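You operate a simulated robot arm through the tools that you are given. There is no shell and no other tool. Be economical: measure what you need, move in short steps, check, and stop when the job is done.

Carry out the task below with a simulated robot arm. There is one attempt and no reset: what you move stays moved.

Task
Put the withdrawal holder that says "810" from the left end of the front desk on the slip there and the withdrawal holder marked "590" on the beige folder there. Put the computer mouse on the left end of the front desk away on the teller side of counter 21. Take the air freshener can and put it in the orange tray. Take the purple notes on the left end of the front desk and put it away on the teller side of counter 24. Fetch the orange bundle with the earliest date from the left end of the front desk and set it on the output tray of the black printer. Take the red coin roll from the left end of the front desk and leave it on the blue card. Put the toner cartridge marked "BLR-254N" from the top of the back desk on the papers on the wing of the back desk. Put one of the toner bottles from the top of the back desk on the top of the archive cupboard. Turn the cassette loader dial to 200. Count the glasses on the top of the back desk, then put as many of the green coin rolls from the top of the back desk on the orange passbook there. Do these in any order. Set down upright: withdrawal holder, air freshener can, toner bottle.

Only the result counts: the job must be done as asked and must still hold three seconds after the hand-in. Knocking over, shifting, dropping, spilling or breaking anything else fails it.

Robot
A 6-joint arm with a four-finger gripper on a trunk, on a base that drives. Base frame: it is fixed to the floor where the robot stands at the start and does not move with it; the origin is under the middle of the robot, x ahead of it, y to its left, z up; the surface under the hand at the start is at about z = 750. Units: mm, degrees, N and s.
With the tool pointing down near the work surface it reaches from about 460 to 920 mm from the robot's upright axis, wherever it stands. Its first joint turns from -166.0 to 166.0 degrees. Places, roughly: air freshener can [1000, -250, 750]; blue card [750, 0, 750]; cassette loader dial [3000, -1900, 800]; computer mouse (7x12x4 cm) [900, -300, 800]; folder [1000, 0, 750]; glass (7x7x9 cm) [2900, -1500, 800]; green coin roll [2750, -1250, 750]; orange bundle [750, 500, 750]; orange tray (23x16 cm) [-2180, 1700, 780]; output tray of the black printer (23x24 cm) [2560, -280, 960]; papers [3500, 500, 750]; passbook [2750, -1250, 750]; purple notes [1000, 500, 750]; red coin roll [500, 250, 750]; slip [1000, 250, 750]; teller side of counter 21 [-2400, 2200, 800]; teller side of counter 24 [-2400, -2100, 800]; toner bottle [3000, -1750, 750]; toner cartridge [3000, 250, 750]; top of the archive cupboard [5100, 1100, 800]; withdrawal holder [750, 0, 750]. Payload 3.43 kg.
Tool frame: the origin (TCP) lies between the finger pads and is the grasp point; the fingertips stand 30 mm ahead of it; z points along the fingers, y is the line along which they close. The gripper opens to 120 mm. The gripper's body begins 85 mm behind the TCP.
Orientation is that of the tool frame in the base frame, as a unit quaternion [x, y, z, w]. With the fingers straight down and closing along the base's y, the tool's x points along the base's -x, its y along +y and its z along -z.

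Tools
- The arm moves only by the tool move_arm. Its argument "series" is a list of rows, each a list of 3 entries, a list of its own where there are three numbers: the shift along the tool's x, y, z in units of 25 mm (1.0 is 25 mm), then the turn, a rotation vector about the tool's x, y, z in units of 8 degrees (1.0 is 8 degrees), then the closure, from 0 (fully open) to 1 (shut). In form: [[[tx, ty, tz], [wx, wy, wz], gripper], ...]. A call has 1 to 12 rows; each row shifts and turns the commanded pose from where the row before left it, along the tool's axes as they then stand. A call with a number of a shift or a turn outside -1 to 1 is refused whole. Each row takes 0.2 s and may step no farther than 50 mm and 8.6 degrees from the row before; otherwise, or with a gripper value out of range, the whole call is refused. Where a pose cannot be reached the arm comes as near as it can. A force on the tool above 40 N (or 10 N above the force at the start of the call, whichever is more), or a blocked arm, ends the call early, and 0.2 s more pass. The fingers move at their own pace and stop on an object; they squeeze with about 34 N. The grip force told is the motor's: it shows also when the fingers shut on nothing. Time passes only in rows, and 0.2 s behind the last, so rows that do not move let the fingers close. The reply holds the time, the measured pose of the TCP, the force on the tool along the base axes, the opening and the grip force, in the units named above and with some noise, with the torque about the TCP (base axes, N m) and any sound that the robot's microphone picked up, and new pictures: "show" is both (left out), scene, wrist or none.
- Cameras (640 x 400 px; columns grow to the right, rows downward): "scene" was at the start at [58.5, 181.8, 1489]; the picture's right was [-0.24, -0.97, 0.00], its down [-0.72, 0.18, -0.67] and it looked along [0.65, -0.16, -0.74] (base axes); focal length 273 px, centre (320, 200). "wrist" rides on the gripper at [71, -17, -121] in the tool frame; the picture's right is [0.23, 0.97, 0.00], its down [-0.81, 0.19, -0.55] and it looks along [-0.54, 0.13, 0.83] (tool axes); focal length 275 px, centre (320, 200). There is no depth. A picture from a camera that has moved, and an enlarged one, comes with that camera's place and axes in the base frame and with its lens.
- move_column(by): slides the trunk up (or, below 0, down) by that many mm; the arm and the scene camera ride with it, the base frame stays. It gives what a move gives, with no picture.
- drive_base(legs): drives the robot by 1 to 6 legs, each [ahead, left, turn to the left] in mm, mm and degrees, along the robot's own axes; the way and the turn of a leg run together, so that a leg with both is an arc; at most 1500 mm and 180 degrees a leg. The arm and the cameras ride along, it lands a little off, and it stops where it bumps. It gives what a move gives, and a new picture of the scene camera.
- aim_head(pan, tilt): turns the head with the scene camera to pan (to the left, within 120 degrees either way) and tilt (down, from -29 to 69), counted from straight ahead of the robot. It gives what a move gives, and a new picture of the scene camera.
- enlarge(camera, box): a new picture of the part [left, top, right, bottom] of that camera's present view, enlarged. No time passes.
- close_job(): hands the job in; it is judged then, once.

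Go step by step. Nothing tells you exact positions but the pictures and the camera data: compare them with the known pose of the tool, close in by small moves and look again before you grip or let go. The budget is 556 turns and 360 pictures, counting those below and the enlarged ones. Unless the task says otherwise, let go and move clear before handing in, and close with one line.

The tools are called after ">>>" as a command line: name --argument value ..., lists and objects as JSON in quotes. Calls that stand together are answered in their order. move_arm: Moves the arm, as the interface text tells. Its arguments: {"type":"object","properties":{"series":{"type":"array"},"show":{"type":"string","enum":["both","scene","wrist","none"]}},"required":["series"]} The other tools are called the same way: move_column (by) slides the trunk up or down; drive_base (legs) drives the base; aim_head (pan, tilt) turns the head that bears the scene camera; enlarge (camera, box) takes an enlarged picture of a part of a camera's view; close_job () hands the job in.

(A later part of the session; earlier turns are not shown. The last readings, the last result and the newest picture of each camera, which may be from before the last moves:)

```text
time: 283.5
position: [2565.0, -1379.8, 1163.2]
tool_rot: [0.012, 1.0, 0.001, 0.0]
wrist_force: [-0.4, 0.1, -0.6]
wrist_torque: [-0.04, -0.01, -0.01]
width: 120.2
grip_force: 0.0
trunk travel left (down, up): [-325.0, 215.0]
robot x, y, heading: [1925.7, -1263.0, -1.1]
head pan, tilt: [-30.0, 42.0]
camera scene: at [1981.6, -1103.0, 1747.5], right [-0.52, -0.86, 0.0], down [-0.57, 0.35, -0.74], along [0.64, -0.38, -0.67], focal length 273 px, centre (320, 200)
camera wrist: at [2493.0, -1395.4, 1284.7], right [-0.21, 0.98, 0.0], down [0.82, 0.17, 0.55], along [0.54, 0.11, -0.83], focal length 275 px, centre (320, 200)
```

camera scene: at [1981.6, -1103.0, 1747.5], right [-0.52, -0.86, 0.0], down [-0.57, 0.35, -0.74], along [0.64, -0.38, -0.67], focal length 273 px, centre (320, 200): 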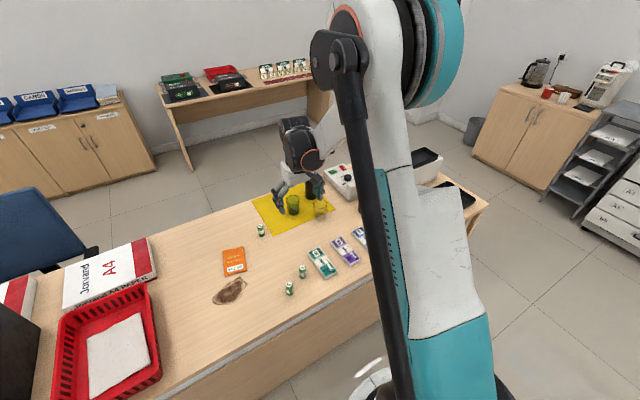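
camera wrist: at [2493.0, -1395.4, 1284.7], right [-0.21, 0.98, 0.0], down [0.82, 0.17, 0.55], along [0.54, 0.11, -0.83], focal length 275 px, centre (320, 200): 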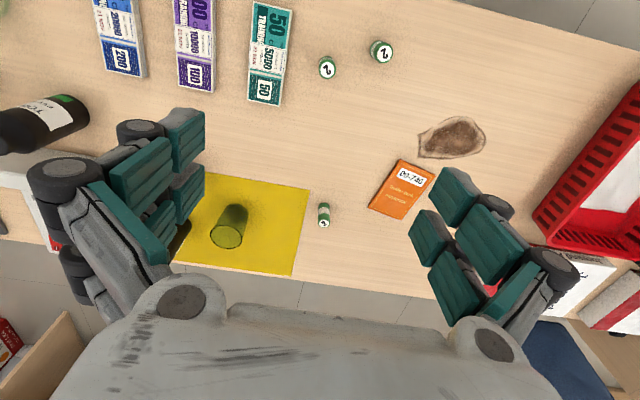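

>>> enlarge --camera "scene" --box '[200, 140, 480, 315]'

```text
2.29 times, centred on (340, 228) of scene
camera zoom: at [1981.6, -1103.0, 1747.5], right [-0.52, -0.86, 0.0], down [-0.57, 0.35, -0.74], along [0.64, -0.38, -0.67], focal length 625 px, centre (274, 137)
```

zoom: 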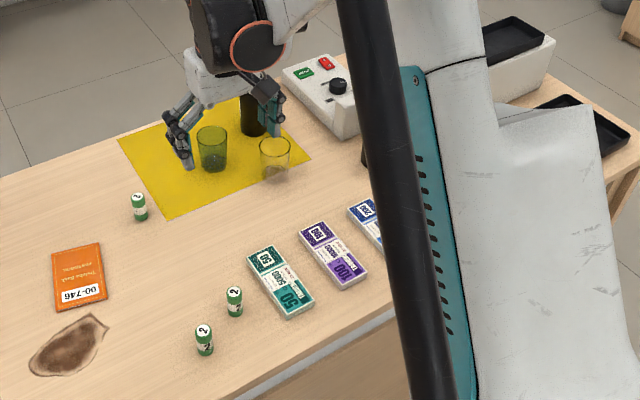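

Two glasses seen so far (green and clear), three green rolls. I lower the trunk to work height.

>>> move_column --by -250

>>> move_arm --series '[[[0.5, 0, 0], [0, 0, 0], 0.42], [[0, 0, 0], [0, 0, 0], 0.42]]' --show "wrist"

```text
time: 286.1
position: [2566.7, -1380.1, 913.4]
tool_rot: [0.013, 1.0, 0.001, 0.0]
wrist_force: [-0.4, 0.1, -0.9]
wrist_torque: [-0.01, -0.03, -0.02]
width: 120.2
grip_force: 0.1
trunk travel left (down, up): [-75.0, 465.0]
robot x, y, heading: [1924.7, -1260.9, -1.0]
head pan, tilt: [-30.0, 42.0]
```

```text
time: 286.7
position: [2553.3, -1380.4, 913.7]
tool_rot: [0.012, 1.0, 0.0, 0.0]
wrist_force: [-0.9, 0.3, 1.1]
wrist_torque: [0.02, 0.0, 0.0]
width: 69.5
grip_force: 0.0
trunk travel left (down, up): [-75.0, 465.0]
robot x, y, heading: [1927.7, -1261.5, -1.1]
head pan, tilt: [-30.0, 42.0]
camera wrist: at [2480.5, -1395.0, 1035.1], right [-0.21, 0.98, 0.0], down [0.82, 0.17, 0.55], along [0.54, 0.11, -0.83], focal length 275 px, centre (320, 200)
```

wrist: 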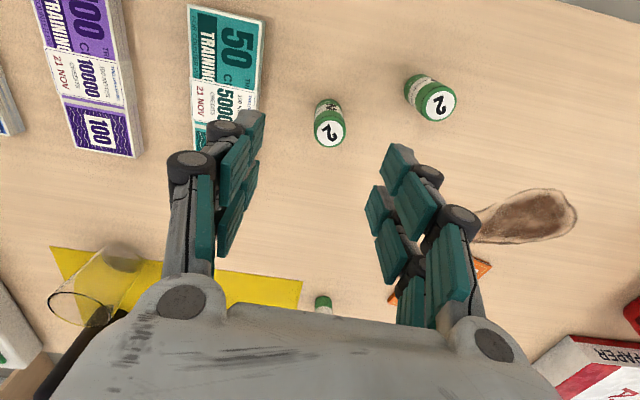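

>>> move_arm --series '[[[-0.2, 0.37, 1], [0, 0, 0], 0.42], [[0, 0, 1], [0, 0, 0], 0.42], [[0, 0, 1], [0, 0, 0], 0.42], [[0, 0, 0.6], [0, 0, 0], 0.42], [[0, 0, 0], [0, 0, 0], 0.42]]' --show "wrist"

```text
time: 287.9
position: [2557.3, -1370.7, 823.7]
tool_rot: [0.012, 1.0, 0.0, 0.001]
wrist_force: [-0.6, -0.2, 0.4]
wrist_torque: [-0.02, 0.03, 0.0]
width: 69.7
grip_force: 0.1
trunk travel left (down, up): [-75.0, 465.0]
robot x, y, heading: [1924.3, -1259.1, -1.3]
head pan, tilt: [-30.0, 42.0]
camera wrist: at [2485.4, -1386.0, 945.0], right [-0.21, 0.98, 0.0], down [0.82, 0.17, 0.55], along [0.54, 0.11, -0.83], focal length 275 px, centre (320, 200)
```

wrist: 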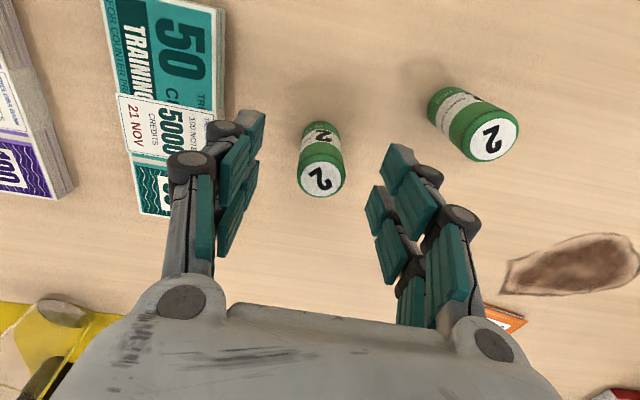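

>>> move_arm --series '[[[-0.12, 0, 0.7], [0, 0, 0], 0.42], [[0, 0, 0.75], [0, 0, 0], 0.42], [[0, 0, 0], [0, 0, 0], 0.55], [[0, 0, 0], [0, 0, 0], 0.7], [[0, 0, 0], [0, 0, 0], 1], [[0, 0, 0], [0, 0, 0], 1], [[0, 0, -0.2], [0, 0, 0], 1], [[0, 0, -0.4], [0, 0, 0], 1], [[0, 0, -0.5], [0, 0, 0], 1]]' --show "wrist"

```text
time: 289.9
position: [2561.1, -1371.1, 815.3]
tool_rot: [0.012, 1.0, 0.0, 0.0]
wrist_force: [0.5, 0.5, -1.5]
wrist_torque: [0.0, -0.01, 0.02]
width: 25.4
grip_force: 33.7
trunk travel left (down, up): [-75.0, 465.0]
robot x, y, heading: [1923.1, -1261.0, -1.1]
head pan, tilt: [-30.0, 42.0]
camera wrist: at [2489.2, -1386.3, 935.9], right [-0.21, 0.98, 0.0], down [0.82, 0.17, 0.55], along [0.54, 0.11, -0.83], focal length 275 px, centre (320, 200)
```

wrist: 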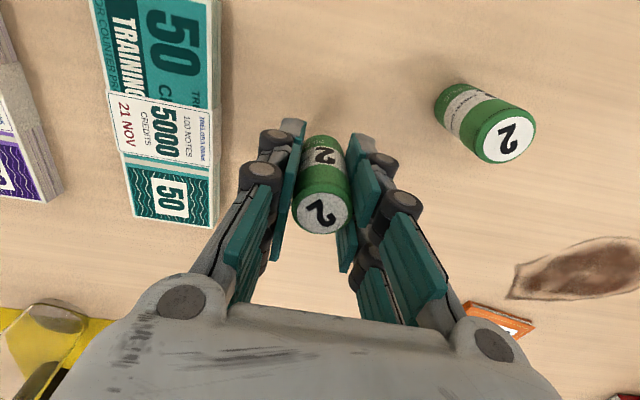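

>>> move_arm --series '[[[0, 0, -0.6], [0, 0, 0], 1], [[0, 0, -0.8], [0, 0, 0], 1], [[0, 0, -0.9], [0, 0, 0], 1], [[-0.5, 0.4, -0.7], [0, 0, 0], 1], [[-0.9, 0.8, 0], [0, 0, 0], 1], [[-1, 0.9, 0], [0, 0, 0], 1], [[-1, 0.9, 0], [0, 0, 0], 1], [[-1, 0.9, 0], [0, 0, 0], 1], [[-1, 0.9, 0], [0, 0, 0], 1], [[-1, 0.9, 0], [0, 0, 0], 1], [[-1, 0.9, 0], [0, 0, 0], 1], [[-0.5, 0.5, 0], [0, 0, 0], 1]]' --show "wrist"

```text
time: 292.5
position: [2762.3, -1197.8, 890.9]
tool_rot: [0.012, 1.0, 0.0, 0.0]
wrist_force: [-0.3, -0.8, -1.3]
wrist_torque: [0.01, 0.03, 0.02]
width: 25.3
grip_force: 34.0
trunk travel left (down, up): [-75.0, 465.0]
robot x, y, heading: [1925.1, -1263.7, -0.9]
head pan, tilt: [-30.0, 42.0]
camera wrist: at [2690.6, -1212.4, 1011.1], right [-0.21, 0.98, 0.0], down [0.82, 0.17, 0.55], along [0.54, 0.11, -0.83], focal length 275 px, centre (320, 200)
```

wrist: 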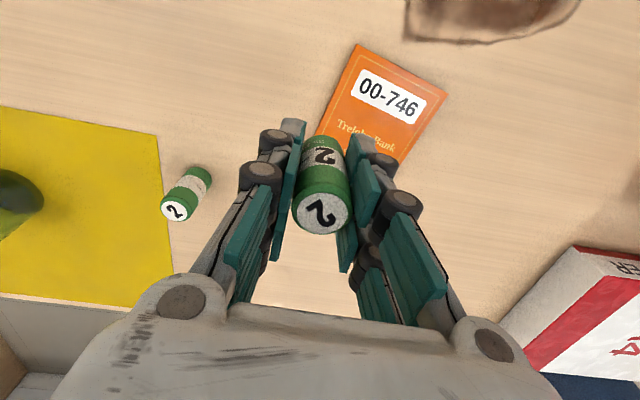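

>>> move_arm --series '[[[-0.7, 0.9, 0], [0, 0, 0], 1], [[-0.75, 0.9, 0.5], [0, 0, 0], 1], [[0, 0, 0.9], [0, 0, 0], 1], [[0, 0, 0.9], [0, 0, 0], 1], [[0, 0, 0.9], [0, 0, 0], 1], [[0, 0, 0.3], [0, 0, 0], 1], [[0, 0, 0], [0, 0, 0], 1]]' --show "wrist"

```text
time: 294.1
position: [2800.5, -1155.1, 801.0]
tool_rot: [0.012, 1.0, 0.0, 0.0]
wrist_force: [-0.1, -0.5, -1.2]
wrist_torque: [0.02, -0.03, -0.01]
width: 25.7
grip_force: 34.2
trunk travel left (down, up): [-75.0, 465.0]
robot x, y, heading: [1925.8, -1261.5, -1.2]
head pan, tilt: [-30.0, 42.0]
camera wrist: at [2727.8, -1169.4, 922.9], right [-0.21, 0.98, 0.0], down [0.82, 0.17, 0.55], along [0.54, 0.11, -0.83], focal length 275 px, centre (320, 200)
```

wrist: 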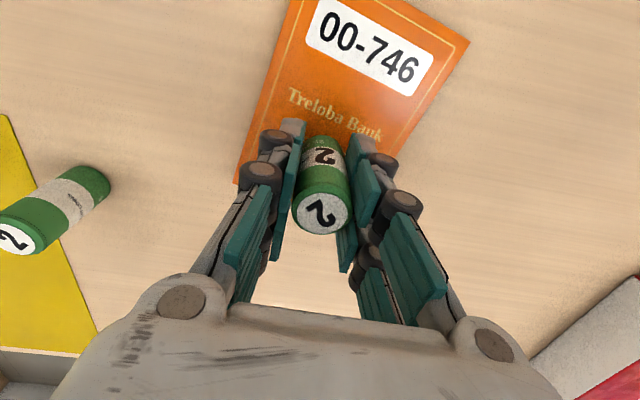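

>>> move_arm --series '[[[0, 0, 0.12], [0, 0, 0], 1], [[0, 0, 0.12], [0, 0, 0], 1], [[0, 0, 0], [0, 0, 0], 1]]' --show "none"

>>> move_arm --series '[[[0, 0, 0.1], [0, 0, 0], 1], [[0, 0, 0], [0, 0, 0], 1]]' --show "none"

```text
time: 294.9
position: [2799.5, -1153.1, 796.0]
tool_rot: [0.012, 1.0, 0.0, 0.0]
wrist_force: [-0.1, 0.3, -2.1]
wrist_torque: [0.0, 0.0, 0.0]
width: 25.8
grip_force: 34.2
trunk travel left (down, up): [-75.0, 465.0]
robot x, y, heading: [1924.9, -1259.2, -1.0]
head pan, tilt: [-30.0, 42.0]
```

```text
time: 295.5
position: [2800.5, -1153.6, 793.7]
tool_rot: [0.013, 1.0, 0.0, 0.002]
wrist_force: [4.0, -0.4, 14.8]
wrist_torque: [0.01, -0.04, 0.02]
width: 25.3
grip_force: 33.8
trunk travel left (down, up): [-75.0, 465.0]
robot x, y, heading: [1922.3, -1262.8, -1.1]
head pan, tilt: [-30.0, 42.0]
```

>>> move_arm --series '[[[0, 0, -0.05], [0, 0, 0], 0.85], [[0, 0, 0], [0, 0, 0], 0.6], [[0, 0, 0], [0, 0, 0], 0.42], [[0, 0, 0], [0, 0, 0], 0.42], [[0, 0, -0.6], [0, 0, 0], 0.42], [[0, 0, -1], [0, 0, 0], 0.42], [[0, 0, -1], [0, 0, 0], 0.42], [[0, 0, -1], [0, 0, 0], 0.42], [[0, 0, -1], [0, 0, 0], 0.42]]' --show "wrist"

>>> move_arm --series '[[[1, -0.5, 0], [0, 0, 0], 0.42], [[1, -0.5, 0], [0, 0, 0], 0.42], [[1, -0.5, 0], [0, 0, 0], 0.42], [[1, -0.5, 0], [0, 0, 0], 0.42], [[1, -0.5, 0], [0, 0, 0], 0.42], [[1, -0.5, 0], [0, 0, 0], 0.42], [[1, -0.5, 0], [0, 0, 0], 0.42], [[1, -0.5, 0], [0, 0, 0], 0.42], [[1, -0.5, 0], [0, 0, 0], 0.42], [[1, -0.5, 0], [0, 0, 0], 0.42], [[1, -0.3, 0.5], [0, 0, 0], 0.42], [[0, 0, 0.5], [0, 0, 0], 0.42]]' --show "wrist"

```text
time: 297.5
position: [2799.8, -1155.2, 910.9]
tool_rot: [0.012, 1.0, 0.0, 0.0]
wrist_force: [1.1, -0.4, -0.1]
wrist_torque: [-0.01, 0.0, -0.06]
width: 69.8
grip_force: 0.1
trunk travel left (down, up): [-75.0, 465.0]
robot x, y, heading: [1926.9, -1256.6, -1.1]
head pan, tilt: [-30.0, 42.0]
camera wrist: at [2728.0, -1169.3, 1031.5], right [-0.21, 0.98, 0.0], down [0.82, 0.17, 0.55], along [0.54, 0.11, -0.83], focal length 275 px, centre (320, 200)
```

wrist: 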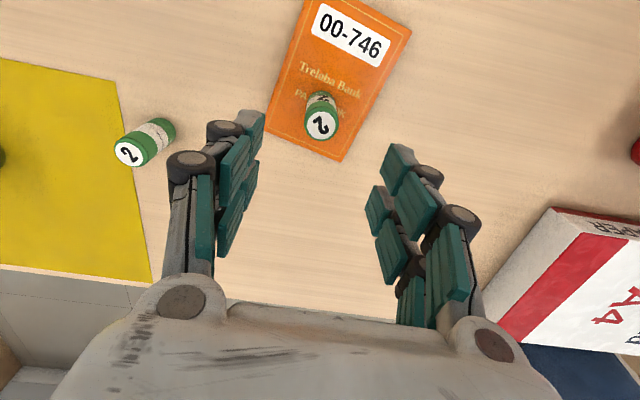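

```text
time: 300.1
position: [2522.0, -1280.0, 885.2]
tool_rot: [0.013, 1.0, 0.0, 0.0]
wrist_force: [-0.2, 0.2, 0.0]
wrist_torque: [-0.01, -0.04, 0.01]
width: 69.2
grip_force: 0.1
trunk travel left (down, up): [-75.0, 465.0]
robot x, y, heading: [1923.9, -1264.1, -1.1]
head pan, tilt: [-30.0, 42.0]
camera wrist: at [2449.6, -1295.4, 1006.5], right [-0.21, 0.98, 0.0], down [0.82, 0.17, 0.55], along [0.54, 0.11, -0.83], focal length 275 px, centre (320, 200)
```

wrist: 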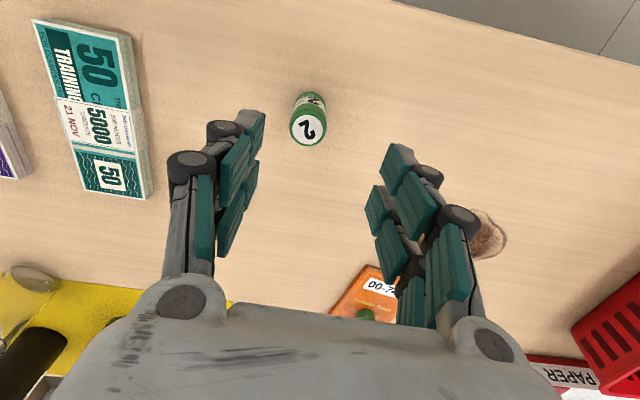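

>>> move_arm --series '[[[0.1, -0.44, 1], [0, 0, 0], 0.42], [[0, 0, 1], [0, 0, 0], 0.42], [[0, 0, 0.5], [0, 0, 0], 0.42], [[0, 0, 0], [0, 0, 0], 0.42]]' --show "wrist"

```text
time: 301.1
position: [2519.7, -1290.8, 823.2]
tool_rot: [0.012, 1.0, 0.0, 0.0]
wrist_force: [0.4, -0.3, -0.1]
wrist_torque: [-0.01, -0.01, 0.02]
width: 69.6
grip_force: 0.2
trunk travel left (down, up): [-75.0, 465.0]
robot x, y, heading: [1920.5, -1257.8, -1.2]
head pan, tilt: [-30.0, 42.0]
camera wrist: at [2447.0, -1306.3, 943.8], right [-0.21, 0.98, 0.0], down [0.82, 0.17, 0.55], along [0.54, 0.11, -0.83], focal length 275 px, centre (320, 200)
```

wrist: 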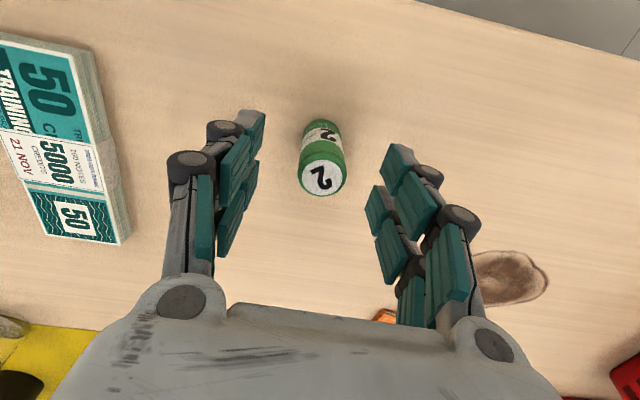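

Aligned like the first; descend and grip.

>>> move_arm --series '[[[-0.12, 0, 0.7], [0, 0, 0], 0.42], [[0, 0, 0.75], [0, 0, 0], 0.42], [[0, 0, 0], [0, 0, 0], 0.55], [[0, 0, 0], [0, 0, 0], 0.7], [[0, 0, 0], [0, 0, 0], 1], [[0, 0, 0], [0, 0, 0], 1], [[0, 0, -0.2], [0, 0, 0], 1], [[0, 0, -0.4], [0, 0, 0], 1], [[0, 0, -0.5], [0, 0, 0], 1], [[0, 0, -0.8], [0, 0, 0], 1], [[0, 0, -0.9], [0, 0, 0], 1], [[0, 0, -0.9], [0, 0, 0], 1]]' --show "none"

>>> move_arm --series '[[[-0.5, 0.3, -0.5], [0, 0, 0], 1], [[-0.9, 0.6, 0], [0, 0, 0], 1], [[-1, 0.7, 0], [0, 0, 0], 1], [[-1, 0.7, 0], [0, 0, 0], 1], [[-1, 0.7, 0], [0, 0, 0], 1], [[-1, 0.7, 0], [0, 0, 0], 1], [[-1, 0.7, 0], [0, 0, 0], 1], [[-1, 0.7, 0], [0, 0, 0], 1], [[-0.9, 0.7, 0], [0, 0, 0], 1], [[-0.3, 0.3, 0], [0, 0, 0], 1], [[0, 0, 0], [0, 0, 0], 1]]' --show "wrist"

```text
time: 303.7
position: [2521.9, -1290.6, 879.0]
tool_rot: [0.012, 1.0, 0.0, 0.0]
wrist_force: [0.8, -0.3, -2.6]
wrist_torque: [-0.04, 0.0, -0.01]
width: 25.5
grip_force: 33.9
trunk travel left (down, up): [-75.0, 465.0]
robot x, y, heading: [1919.9, -1258.0, -1.1]
head pan, tilt: [-30.0, 42.0]
```

```text
time: 306.1
position: [2740.3, -1142.4, 891.9]
tool_rot: [0.012, 1.0, 0.0, 0.0]
wrist_force: [-1.0, 0.5, -1.8]
wrist_torque: [0.02, 0.0, 0.02]
width: 25.4
grip_force: 34.0
trunk travel left (down, up): [-75.0, 465.0]
robot x, y, heading: [1920.7, -1259.8, -1.0]
head pan, tilt: [-30.0, 42.0]
camera wrist: at [2668.6, -1158.5, 1012.1], right [-0.21, 0.98, 0.0], down [0.82, 0.17, 0.55], along [0.54, 0.11, -0.83], focal length 275 px, centre (320, 200)
```

wrist: 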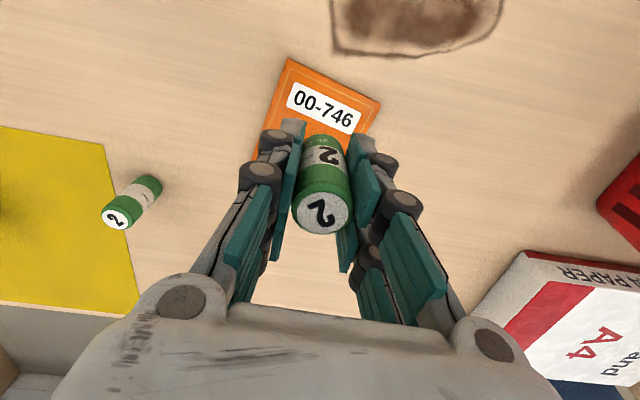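

>>> move_arm --series '[[[0, 0, 0.6], [0, 0, 0], 1], [[0, 0, 0.9], [0, 0, 0], 1], [[0, 0, 0.9], [0, 0, 0], 1], [[0, 0, 0.9], [0, 0, 0], 1], [[0, 0, 0.4], [0, 0, 0], 1], [[0, 0, 0.1], [0, 0, 0], 1], [[0, 0, 0], [0, 0, 0], 1]]' --show "wrist"

>>> move_arm --series '[[[0, 0, 0.1], [0, 0, 0], 1], [[0, 0, 0], [0, 0, 0], 1]]' --show "none"

```text
time: 307.7
position: [2741.7, -1144.3, 796.4]
tool_rot: [0.013, 1.0, 0.0, 0.0]
wrist_force: [0.2, 0.1, -0.9]
wrist_torque: [0.03, -0.03, 0.0]
width: 25.3
grip_force: 33.8
trunk travel left (down, up): [-75.0, 465.0]
robot x, y, heading: [1926.4, -1261.7, -1.2]
head pan, tilt: [-30.0, 42.0]
camera wrist: at [2668.8, -1158.9, 916.9], right [-0.21, 0.98, 0.0], down [0.82, 0.17, 0.55], along [0.54, 0.11, -0.83], focal length 275 px, centre (320, 200)
```

wrist: 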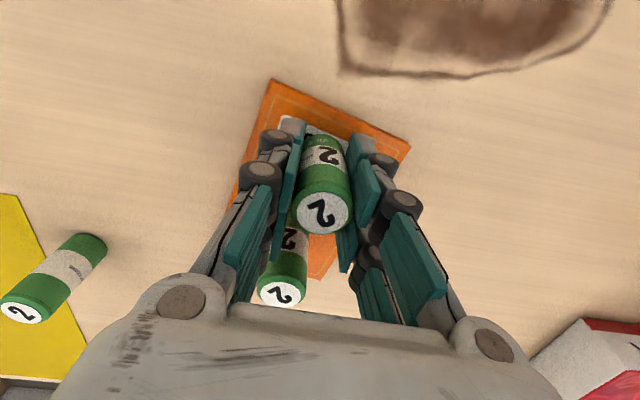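

```text
time: 308.3
position: [2740.7, -1143.6, 793.5]
tool_rot: [0.012, 1.0, 0.0, 0.0]
wrist_force: [0.3, -0.1, 4.2]
wrist_torque: [0.03, -0.01, -0.02]
width: 25.4
grip_force: 34.2
trunk travel left (down, up): [-75.0, 465.0]
robot x, y, heading: [1926.2, -1262.4, -0.9]
head pan, tilt: [-30.0, 42.0]
```

>>> move_arm --series '[[[0, 0, -0.03], [0, 0, 0], 0.85], [[0, 0, 0], [0, 0, 0], 0.6], [[0, 0, 0], [0, 0, 0], 0.5], [[0, 0, 0], [0, 0, 0], 0.5], [[0, 0, -0.6], [0, 0, 0], 0.5], [[0, 0, -1], [0, 0, 0], 0.5], [[0, 0, -1], [0, 0, 0], 0.5], [[0, 0, -1], [0, 0, 0], 0.5], [[0, 0, -1], [0, 0, 0], 0.5], [[0, 0, -1], [0, 0, 0], 0.5], [[0, 0, 0], [0, 0, 0], 0.5]]' --show "wrist"

```text
time: 310.7
position: [2740.8, -1142.9, 934.2]
tool_rot: [0.012, 1.0, 0.0, 0.0]
wrist_force: [-0.4, 0.6, 1.2]
wrist_torque: [-0.01, -0.04, -0.01]
width: 59.9
grip_force: 0.0
trunk travel left (down, up): [-75.0, 465.0]
robot x, y, heading: [1922.8, -1260.7, -0.9]
head pan, tilt: [-30.0, 42.0]
camera wrist: at [2667.8, -1158.4, 1055.9], right [-0.21, 0.98, 0.0], down [0.82, 0.17, 0.55], along [0.54, 0.11, -0.83], focal length 275 px, centre (320, 200)
```

wrist: 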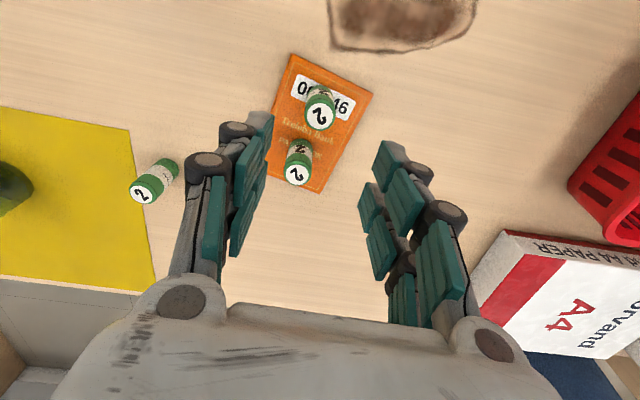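

Two rolls rest on the passbook. Now toward the cassette loader; I raise, retract and drive right.

>>> move_arm --series '[[[0.6, 0, -1], [0, 0, 0], 0.5], [[0.6, 0, -1], [0, 0, 0], 0.5], [[0.8, 0, -1], [0, 0, 0], 0.5], [[0.8, 0, -1], [0, 0, 0], 0.5], [[0.8, 0, -1], [0, 0, 0], 0.5], [[0.8, -0.5, -1], [0, 0, 0], 0.5], [[0.8, -0.5, 0], [0, 0, 0], 0.5], [[0.8, -0.5, 0], [0, 0, 0], 0.5], [[0.8, -0.5, 0], [0, 0, 0], 0.5], [[0.8, -0.5, 0], [0, 0, 0], 0.5]]' --show "none"

>>> drive_base --legs '[[0, -600, 1]]'

>>> aim_head --pan 0 --tilt 40

```text
time: 312.9
position: [2550.2, -1202.0, 1083.2]
tool_rot: [0.012, 1.0, 0.0, 0.0]
wrist_force: [-0.3, 0.3, -0.2]
wrist_torque: [0.0, 0.0, -0.02]
width: 59.9
grip_force: 0.0
trunk travel left (down, up): [-75.0, 465.0]
robot x, y, heading: [1924.1, -1263.9, -1.3]
head pan, tilt: [-30.0, 42.0]
```

```text
time: 316.2
position: [2542.9, -1786.8, 1084.0]
tool_rot: [0.002, 1.0, 0.001, 0.001]
wrist_force: [0.1, 0.3, 0.2]
wrist_torque: [0.0, 0.0, 0.0]
width: 59.8
grip_force: 0.0
trunk travel left (down, up): [-75.0, 465.0]
robot x, y, heading: [1923.3, -1859.4, 0.2]
head pan, tilt: [-30.0, 42.0]
camera scene: at [1973.5, -1700.2, 1497.5], right [-0.5, -0.87, 0.0], down [-0.58, 0.33, -0.74], along [0.64, -0.37, -0.67], focal length 273 px, centre (320, 200)
```

scene: 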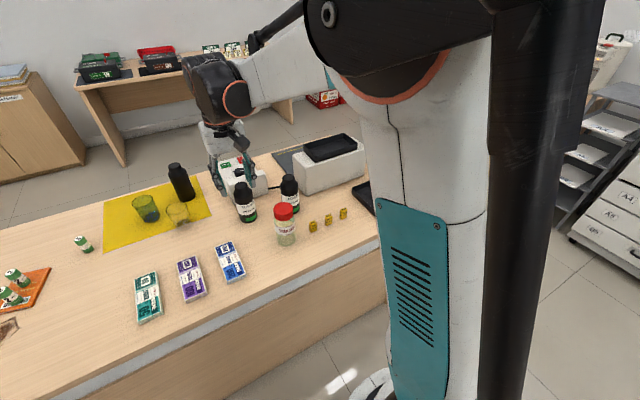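

```text
time: 317.2
position: [2542.3, -1786.3, 1083.5]
tool_rot: [0.002, 1.0, 0.0, 0.0]
wrist_force: [-0.5, -0.4, -0.4]
wrist_torque: [0.0, -0.03, -0.01]
width: 60.1
grip_force: 0.0
trunk travel left (down, up): [-75.0, 465.0]
robot x, y, heading: [1920.2, -1858.8, 0.2]
head pan, tilt: [0.0, 40.0]
camera scene: at [1986.0, -1658.5, 1500.4], right [0.0, -1.0, 0.0], down [-0.64, 0.0, -0.77], along [0.77, 0.0, -0.64], focal length 273 px, centre (320, 200)
```

scene: 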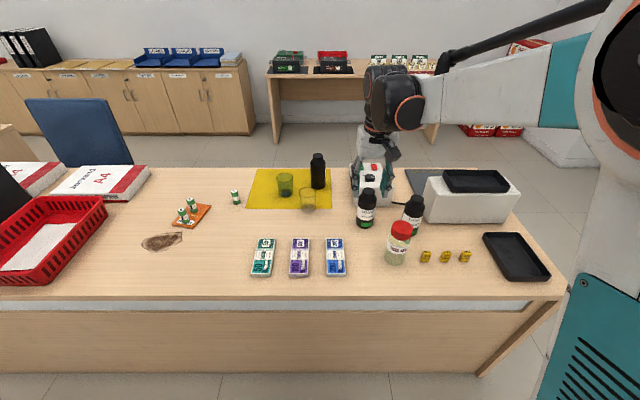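

>>> enlarge --camera "scene" --box '[220, 140, 460, 290]'

```text
2.67 times, centred on (340, 215) of scene
camera zoom: at [1986.0, -1658.5, 1500.4], right [0.0, -1.0, 0.0], down [-0.64, 0.0, -0.77], along [0.77, 0.0, -0.64], focal length 729 px, centre (267, 160)
```

zoom: 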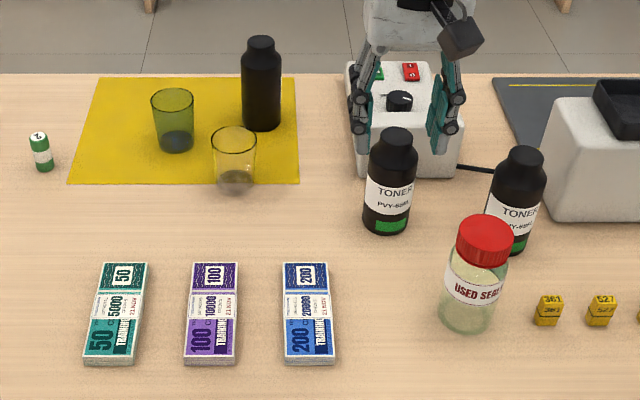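

Only two glasses, confirmed. The loader dial is near (2961,-1876). I drive closer and hover to read it.

>>> drive_base --legs '[[165, 0, 0]]'

>>> move_arm --series '[[[-1, -0.5, 0], [0, 0, 0], 0.5], [[-1, -0.5, 0], [0, 0, 0], 0.5], [[-1, -0.5, 0], [0, 0, 0], 0.5], [[-1, -0.5, 0], [0, 0, 0], 0.5], [[-1, -0.5, 0], [0, 0, 0], 0.5], [[-1, -0.5, 0], [0, 0, 0], 0.5], [[-1, -0.5, 0], [0, 0, 0], 0.5], [[-1, -0.3, 0.5], [0, 0, 0], 0.5], [[0, 0, 0.5], [0, 0, 0], 0.5], [[0, 0, 0], [0, 0, 0], 0.5]]' --show "wrist"

```text
time: 318.6
position: [2707.6, -1789.0, 1084.8]
tool_rot: [0.003, 1.0, 0.0, 0.0]
wrist_force: [-0.3, -0.5, 0.1]
wrist_torque: [-0.01, 0.0, 0.02]
width: 60.0
grip_force: 0.0
trunk travel left (down, up): [-75.0, 465.0]
robot x, y, heading: [2084.5, -1857.7, -0.0]
head pan, tilt: [0.0, 40.0]
camera scene: at [2151.4, -1658.6, 1500.4], right [0.0, -1.0, 0.0], down [-0.64, 0.0, -0.77], along [0.77, 0.0, -0.64], focal length 273 px, centre (320, 200)
```

scene: 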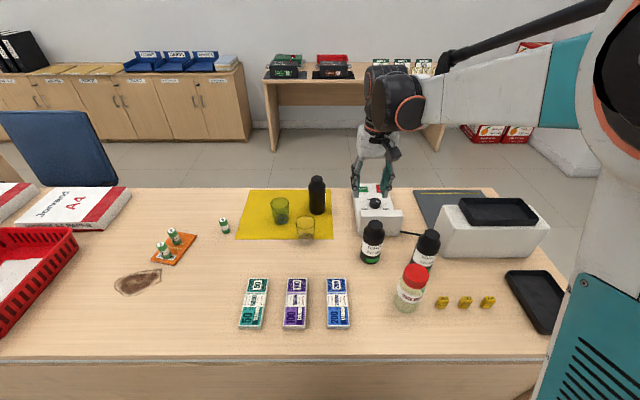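

```text
time: 320.8
position: [2908.0, -1886.6, 1059.5]
tool_rot: [0.004, 1.0, 0.0, 0.001]
wrist_force: [-0.7, -0.3, 0.2]
wrist_torque: [-0.02, 0.01, 0.02]
width: 60.0
grip_force: 0.0
trunk travel left (down, up): [-75.0, 465.0]
robot x, y, heading: [2083.2, -1862.9, -0.1]
head pan, tilt: [0.0, 40.0]
camera wrist: at [2835.6, -1902.3, 1180.3], right [-0.22, 0.97, 0.0], down [0.81, 0.19, 0.55], along [0.54, 0.12, -0.83], focal length 275 px, centre (320, 200)
```

wrist: 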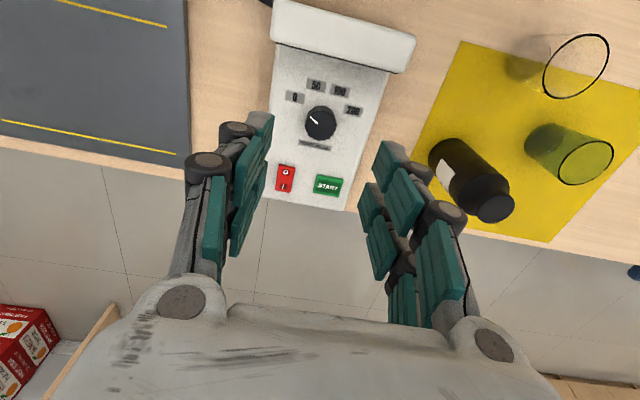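

>>> enlarge --camera "wrist" --box '[260, 60, 388, 140]'

```text
5.00 times, centred on (324, 100) of wrist
camera zoom: at [2835.6, -1902.3, 1180.3], right [-0.22, 0.97, 0.0], down [0.81, 0.19, 0.55], along [0.54, 0.12, -0.83], focal length 1376 px, centre (300, 700)
```

zoom: 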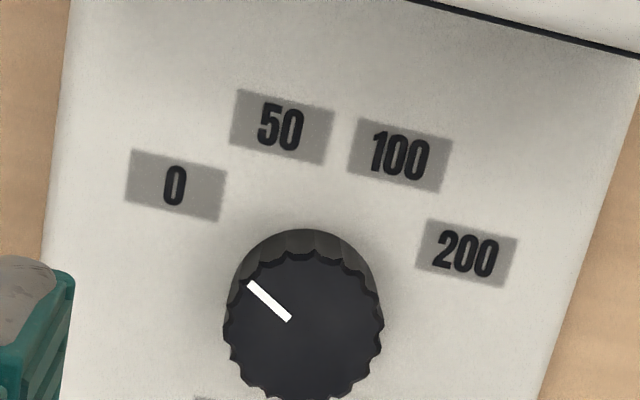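

The dial points at 0; 200 lies 120° clockwise (seen from above). Knob near (2950,-1877). I hover lower over it, pre-rotating the tool −60°.

>>> move_arm --series '[[[-0.85, 0.2, 1], [0, 0, 0], 0.45], [[-0.8, 0.2, 1], [0, 0, 0], 0.45], [[0, 0, 1], [0, 0, 0], 0.45], [[0, 0, 1], [0, 0, 0], 0.45], [[0, 0, 1], [0, 0, 0], 0.45], [[0, 0, 1], [0, 0, 0], 0.45], [[0, 0, 0], [0, 0, 0], 0.45]]' --show "wrist"

```text
time: 322.4
position: [2949.8, -1875.6, 907.8]
tool_rot: [0.003, 1.0, 0.0, 0.0]
wrist_force: [-0.6, 0.7, 0.0]
wrist_torque: [0.02, -0.01, -0.01]
width: 66.0
grip_force: 0.0
trunk travel left (down, up): [-75.0, 465.0]
robot x, y, heading: [2088.0, -1859.9, -0.3]
head pan, tilt: [0.0, 40.0]
camera wrist: at [2877.3, -1892.3, 1029.6], right [-0.22, 0.97, 0.0], down [0.81, 0.19, 0.55], along [0.54, 0.12, -0.83], focal length 275 px, centre (320, 200)
```

wrist: 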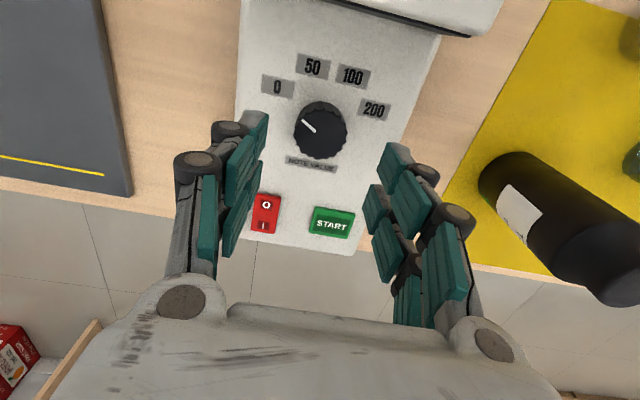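

>>> move_arm --series '[[[-0.12, 0, 0], [0, 0, -1], 0.45], [[0, 0, 0], [0, 0, -1], 0.45], [[0, 0, 0], [0, 0, -1], 0.45], [[0, 0, 0], [0, 0, -1], 0.45], [[0, 0, 0], [0, 0, -1], 0.45], [[0, 0, 0], [0, 0, -1], 0.45], [[0, 0, 0], [0, 0, -1], 0.45], [[0, 0, 0], [0, 0, -0.5], 0.45], [[0, 0, 1], [0, 0, 0], 0.45], [[0, 0, 0.8], [0, 0, 0], 0.45], [[0, 0, 0], [0, 0, 0], 0.45]]' --show "wrist"

```text
time: 324.8
position: [2952.1, -1876.6, 863.9]
tool_rot: [-0.497, 0.868, 0.0, 0.0]
wrist_force: [-0.8, -0.5, 0.8]
wrist_torque: [0.0, 0.02, 0.02]
width: 66.1
grip_force: 0.1
trunk travel left (down, up): [-75.0, 465.0]
robot x, y, heading: [2086.2, -1862.2, -0.1]
head pan, tilt: [0.0, 40.0]
camera wrist: at [2930.2, -1946.3, 984.9], right [-0.96, 0.29, 0.0], down [0.25, 0.8, 0.55], along [0.16, 0.53, -0.83], focal length 275 px, centre (320, 200)
```

wrist: 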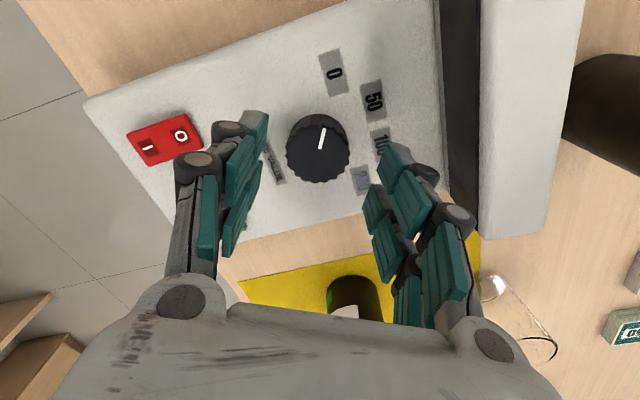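

Centred. Descend and grip the knob.

>>> move_arm --series '[[[0, 0, 0.6], [0, 0, 0], 0.45], [[0, 0, 0.5], [0, 0, 0], 0.45], [[0, 0, 0], [0, 0, 0], 0.45], [[0, 0, 0], [0, 0, 0], 0.55], [[0, 0, 0], [0, 0, 0], 0.65], [[0, 0, 0], [0, 0, 0], 0.8], [[0, 0, 0], [0, 0, 0], 0.8]]' --show "wrist"

```text
time: 326.4
position: [2952.5, -1876.3, 834.9]
tool_rot: [-0.497, 0.868, 0.0, 0.001]
wrist_force: [12.3, -3.2, 5.2]
wrist_torque: [0.05, -0.63, -0.05]
width: 40.7
grip_force: 45.3
trunk travel left (down, up): [-75.0, 465.0]
robot x, y, heading: [2079.0, -1857.8, -0.2]
head pan, tilt: [0.0, 40.0]
camera wrist: at [2930.7, -1946.8, 956.9], right [-0.96, 0.29, 0.0], down [0.25, 0.8, 0.55], along [0.16, 0.53, -0.83], focal length 275 px, centre (320, 200)
```

wrist: 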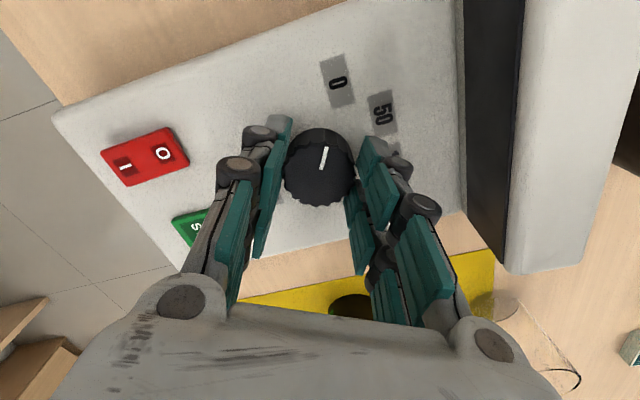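

Small side force; I ease the centring, then turn clockwise in part and look.

>>> move_arm --series '[[[0, -0.06, 0], [0, 0, 0], 0.8], [[0, 0, 0], [0, 0, 0.5], 0.9], [[0, 0, 0], [0, 0, 1], 0.9], [[0, 0, 0], [0, 0, 1], 0.9], [[0, 0, 0], [0, 0, 1], 0.9], [[0, 0, 0], [0, 0, 0], 0.9]]' --show "wrist"

```text
time: 327.8
position: [2952.3, -1876.7, 836.6]
tool_rot: [-0.272, 0.962, 0.001, -0.001]
wrist_force: [-23.8, 4.6, -18.7]
wrist_torque: [-0.33, 0.7, 0.03]
width: 40.7
grip_force: 44.9
trunk travel left (down, up): [-75.0, 465.0]
robot x, y, heading: [2085.9, -1857.4, -0.2]
head pan, tilt: [0.0, 40.0]
camera wrist: at [2900.0, -1927.5, 957.1], right [-0.7, 0.71, 0.0], down [0.59, 0.59, 0.55], along [0.39, 0.39, -0.83], focal length 275 px, centre (320, 200)
```

wrist: 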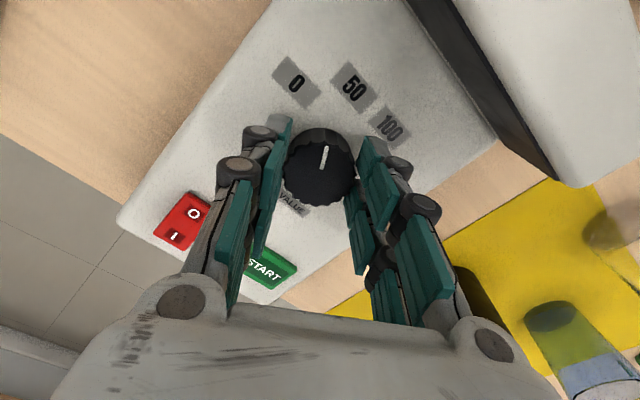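

The knob turns with the hand. I relieve the side force and continue.

>>> move_arm --series '[[[0.06, 0.04, 0.06], [0, 0, 0], 0.9], [[0, 0, 0], [0, 0, 0.8], 0.9], [[0, 0, 0], [0, 0, 1], 0.9], [[0, 0, 0], [0, 0, 1], 0.9], [[0, 0, 0], [0, 0, 1], 0.9], [[0, 0, 0], [0, 0, 0], 0.9]]' --show "wrist"

```text
time: 329.2
position: [2950.8, -1874.0, 835.2]
tool_rot: [-0.01, 1.0, 0.0, 0.001]
wrist_force: [12.8, 13.1, 14.6]
wrist_torque: [0.44, -0.46, 0.01]
width: 40.3
grip_force: 44.6
trunk travel left (down, up): [-75.0, 465.0]
robot x, y, heading: [2082.0, -1856.6, -0.2]
head pan, tilt: [0.0, 40.0]
camera wrist: at [2880.2, -1892.9, 956.9], right [-0.25, 0.97, 0.0], down [0.81, 0.21, 0.55], along [0.54, 0.14, -0.83], focal length 275 px, centre (320, 200)
```

wrist: 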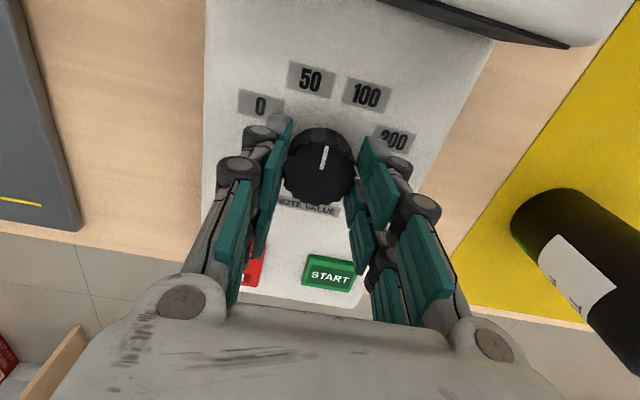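

>>> move_arm --series '[[[-0.03, 0.04, -0.03], [0, 0, 0], 0.9], [[0, 0, 0], [0, 0, 0.8], 0.9], [[0, 0, 0], [0, 0, 1], 0.9], [[0, 0, 0], [0, 0, 1], 0.9], [[0, 0, 0], [0, 0, 1], 0.9], [[0, 0, 0], [0, 0, 0], 0.9]]' --show "wrist"

```text
time: 330.6
position: [2951.5, -1873.5, 836.3]
tool_rot: [0.252, 0.968, 0.0, 0.001]
wrist_force: [10.5, 20.0, 6.7]
wrist_torque: [0.57, -0.42, 0.07]
width: 40.5
grip_force: 44.9
trunk travel left (down, up): [-75.0, 465.0]
robot x, y, heading: [2084.8, -1859.2, -0.1]
head pan, tilt: [0.0, 40.0]
camera wrist: at [2881.2, -1853.2, 956.9], right [0.27, 0.96, 0.0], down [0.8, -0.23, 0.55], along [0.53, -0.15, -0.83], focal length 275 px, centre (320, 200)
```

wrist: 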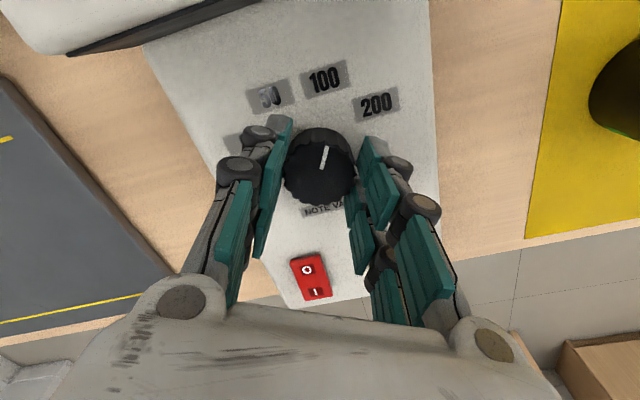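

>>> move_arm --series '[[[0, 0.05, 0], [0, 0, 0], 0.9], [[0, 0, 0], [0, 0, 0.8], 0.9], [[0, 0, 0], [0, 0, 1], 0.9], [[0, 0, 0], [0, 0, 1], 0.9], [[0, 0, 0], [0, 0, 0.97], 0.9], [[0, 0, 0], [0, 0, 0], 0.9]]' --show "wrist"

```text
time: 332.0
position: [2953.3, -1873.4, 835.3]
tool_rot: [0.495, 0.869, -0.001, 0.001]
wrist_force: [10.6, 21.1, 7.7]
wrist_torque: [0.79, -0.23, -0.02]
width: 40.4
grip_force: 44.7
trunk travel left (down, up): [-75.0, 465.0]
robot x, y, heading: [2087.2, -1858.0, -0.3]
head pan, tilt: [0.0, 40.0]
camera wrist: at [2901.7, -1819.6, 956.8], right [0.72, 0.69, 0.0], down [0.58, -0.6, 0.55], along [0.38, -0.4, -0.83], focal length 275 px, centre (320, 200)
```

wrist: 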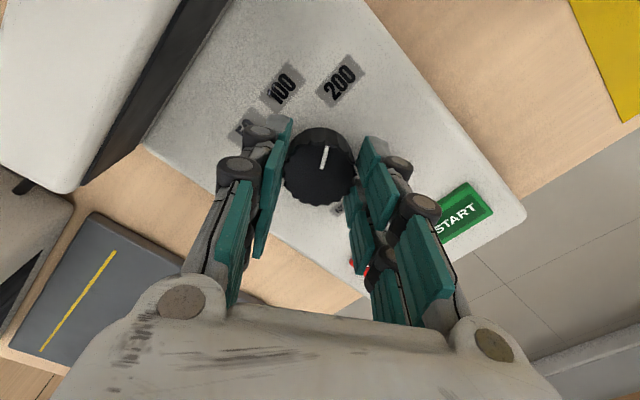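

Turn done. Open, rise, rotate back and read the dial.

>>> move_arm --series '[[[0, 0, 0], [0, 0, 0], 0.6], [[0, 0, 0], [0, 0, 0], 0.45], [[0, 0, 0], [0, 0, 0], 0.45], [[0, 0, -1], [0, 0, 0], 0.45], [[0, 0, -1], [0, 0, 0], 0.45], [[0, 0, -1], [0, 0, 0], 0.45], [[0, 0, -1], [0, 0, -1], 0.45], [[0, 0, -1], [0, 0, -1], 0.45], [[0, 0, 0], [0, 0, -1], 0.45], [[0, 0, 0], [0, 0, -1], 0.45], [[0, 0, 0], [0, 0, -1], 0.45], [[0, 0, 0], [0, 0, -1], 0.45]]' --show "none"

>>> move_arm --series '[[[1, 0, 0], [0, 0, -1], 0.45], [[1, 0, 0], [0, 0, -0.4], 0.45], [[0, 0, 0], [0, 0, 0], 0.45]]' --show "none"

>>> enlarge --camera "wrist" --box '[200, 60, 440, 210]'

```text
time: 334.6
position: [2952.5, -1872.5, 961.0]
tool_rot: [0.097, 0.995, 0.0, -0.001]
wrist_force: [0.6, -0.4, 0.7]
wrist_torque: [0.0, 0.01, -0.03]
width: 65.8
grip_force: 0.1
trunk travel left (down, up): [-75.0, 465.0]
robot x, y, heading: [2082.2, -1855.6, -0.1]
head pan, tilt: [0.0, 40.0]
```

```text
time: 335.4
position: [2902.5, -1868.2, 960.5]
tool_rot: [0.001, 1.0, 0.0, 0.0]
wrist_force: [0.0, -0.3, 0.5]
wrist_torque: [0.0, 0.02, 0.0]
width: 66.2
grip_force: 0.1
trunk travel left (down, up): [-75.0, 465.0]
robot x, y, heading: [2083.0, -1859.8, -0.2]
head pan, tilt: [0.0, 40.0]
```

```text
2.67 times, centred on (320, 135) of wrist
camera zoom: at [2830.4, -1885.0, 1081.8], right [-0.23, 0.97, 0.0], down [0.81, 0.19, 0.55], along [0.54, 0.13, -0.83], focal length 734 px, centre (320, 373)
```

zoom: 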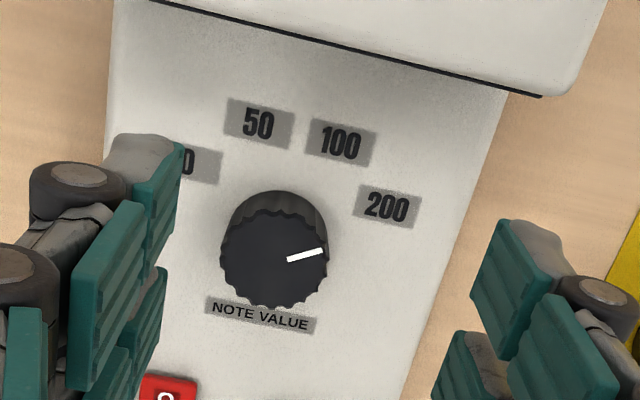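

The dial points exactly at 200. Next, the toner bottle near (2734,-1830).

>>> move_arm --series '[[[0.8, 0, -1], [0, 0, 0], 0], [[1, 0.3, -1], [0, 0, 0], 0], [[1, 0.3, 0], [0, 0, 0], 0], [[1, 0.3, 0], [0, 0, 0], 0], [[1, 0.3, 0], [0, 0, 0], 0], [[1, 0.3, 0], [0, 0, 0], 0], [[1, 0, 0], [0, 0, 0], 0], [[0, 0, 0], [0, 0, 0], 0]]' --show "wrist"

```text
time: 337.2
position: [2732.1, -1829.9, 1010.8]
tool_rot: [0.001, 1.0, 0.0, 0.0]
wrist_force: [-0.8, 0.3, -0.1]
wrist_torque: [0.0, -0.03, 0.01]
width: 120.0
grip_force: 0.1
trunk travel left (down, up): [-75.0, 465.0]
robot x, y, heading: [2082.6, -1862.7, -0.0]
head pan, tilt: [0.0, 40.0]
camera wrist: at [2660.4, -1846.9, 1132.2], right [-0.23, 0.97, 0.0], down [0.81, 0.19, 0.55], along [0.54, 0.12, -0.83], focal length 275 px, centre (320, 200)
```

wrist: 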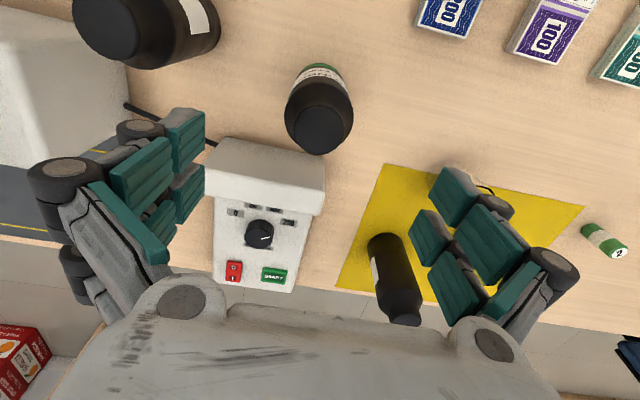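

>>> move_arm --series '[[[-0.3, 0, 1], [0, 0, 0], 0], [[0, 0, 1], [0, 0, 0], 0], [[0, 0, 1], [0, 0, 0], 0], [[0, 0, 1], [0, 0, 0], 0], [[0, 0, 0], [0, 0, 0], 0]]' --show "wrist"

```text
time: 338.4
position: [2741.0, -1829.0, 910.5]
tool_rot: [0.002, 1.0, 0.0, 0.0]
wrist_force: [0.6, 0.0, -0.1]
wrist_torque: [0.0, 0.0, -0.01]
width: 120.1
grip_force: 0.0
trunk travel left (down, up): [-75.0, 465.0]
robot x, y, heading: [2082.1, -1858.8, 0.0]
head pan, tilt: [0.0, 40.0]
camera wrist: at [2668.6, -1846.7, 1031.6], right [-0.23, 0.97, 0.0], down [0.81, 0.19, 0.55], along [0.54, 0.12, -0.83], focal length 275 px, centre (320, 200)
```

wrist: 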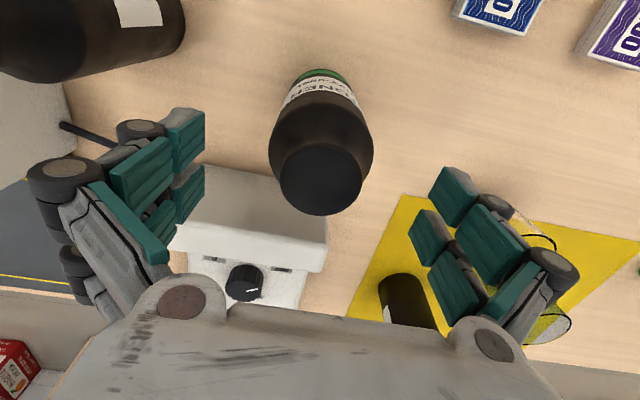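

>>> move_arm --series '[[[0, 0, 1], [0, 0, 0], 0], [[0, 0, 1], [0, 0, 0], 0], [[0, 0, 0.9], [0, 0, 0], 0], [[0, 0, 0.3], [0, 0, 0], 0], [[0, 0, 0], [0, 0, 0], 0.2], [[0, 0, 0], [0, 0, 0], 0.35], [[0, 0, 0], [0, 0, 0], 0.5], [[0, 0, 0], [0, 0, 0], 1], [[0, 0, 0], [0, 0, 0], 1]]' --show "wrist"

```text
time: 340.4
position: [2740.4, -1830.5, 830.2]
tool_rot: [0.002, 1.0, 0.0, -0.001]
wrist_force: [-1.3, 1.0, 0.7]
wrist_torque: [-0.01, 0.01, 0.0]
width: 64.2
grip_force: 34.2
trunk travel left (down, up): [-75.0, 465.0]
robot x, y, heading: [2084.8, -1862.5, 0.1]
head pan, tilt: [0.0, 40.0]
camera wrist: at [2668.8, -1847.0, 952.0], right [-0.23, 0.97, 0.0], down [0.81, 0.19, 0.55], along [0.54, 0.12, -0.83], focal length 275 px, centre (320, 200)
```

wrist: 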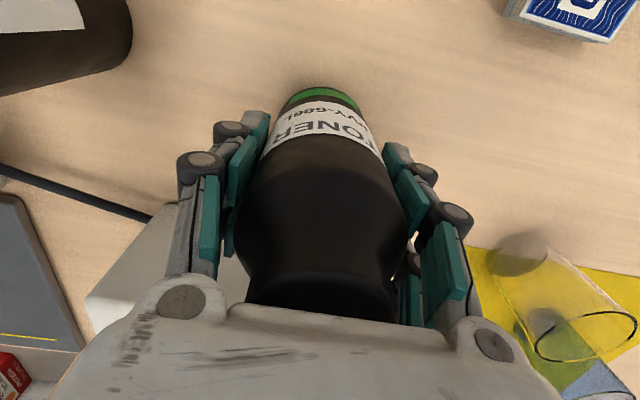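

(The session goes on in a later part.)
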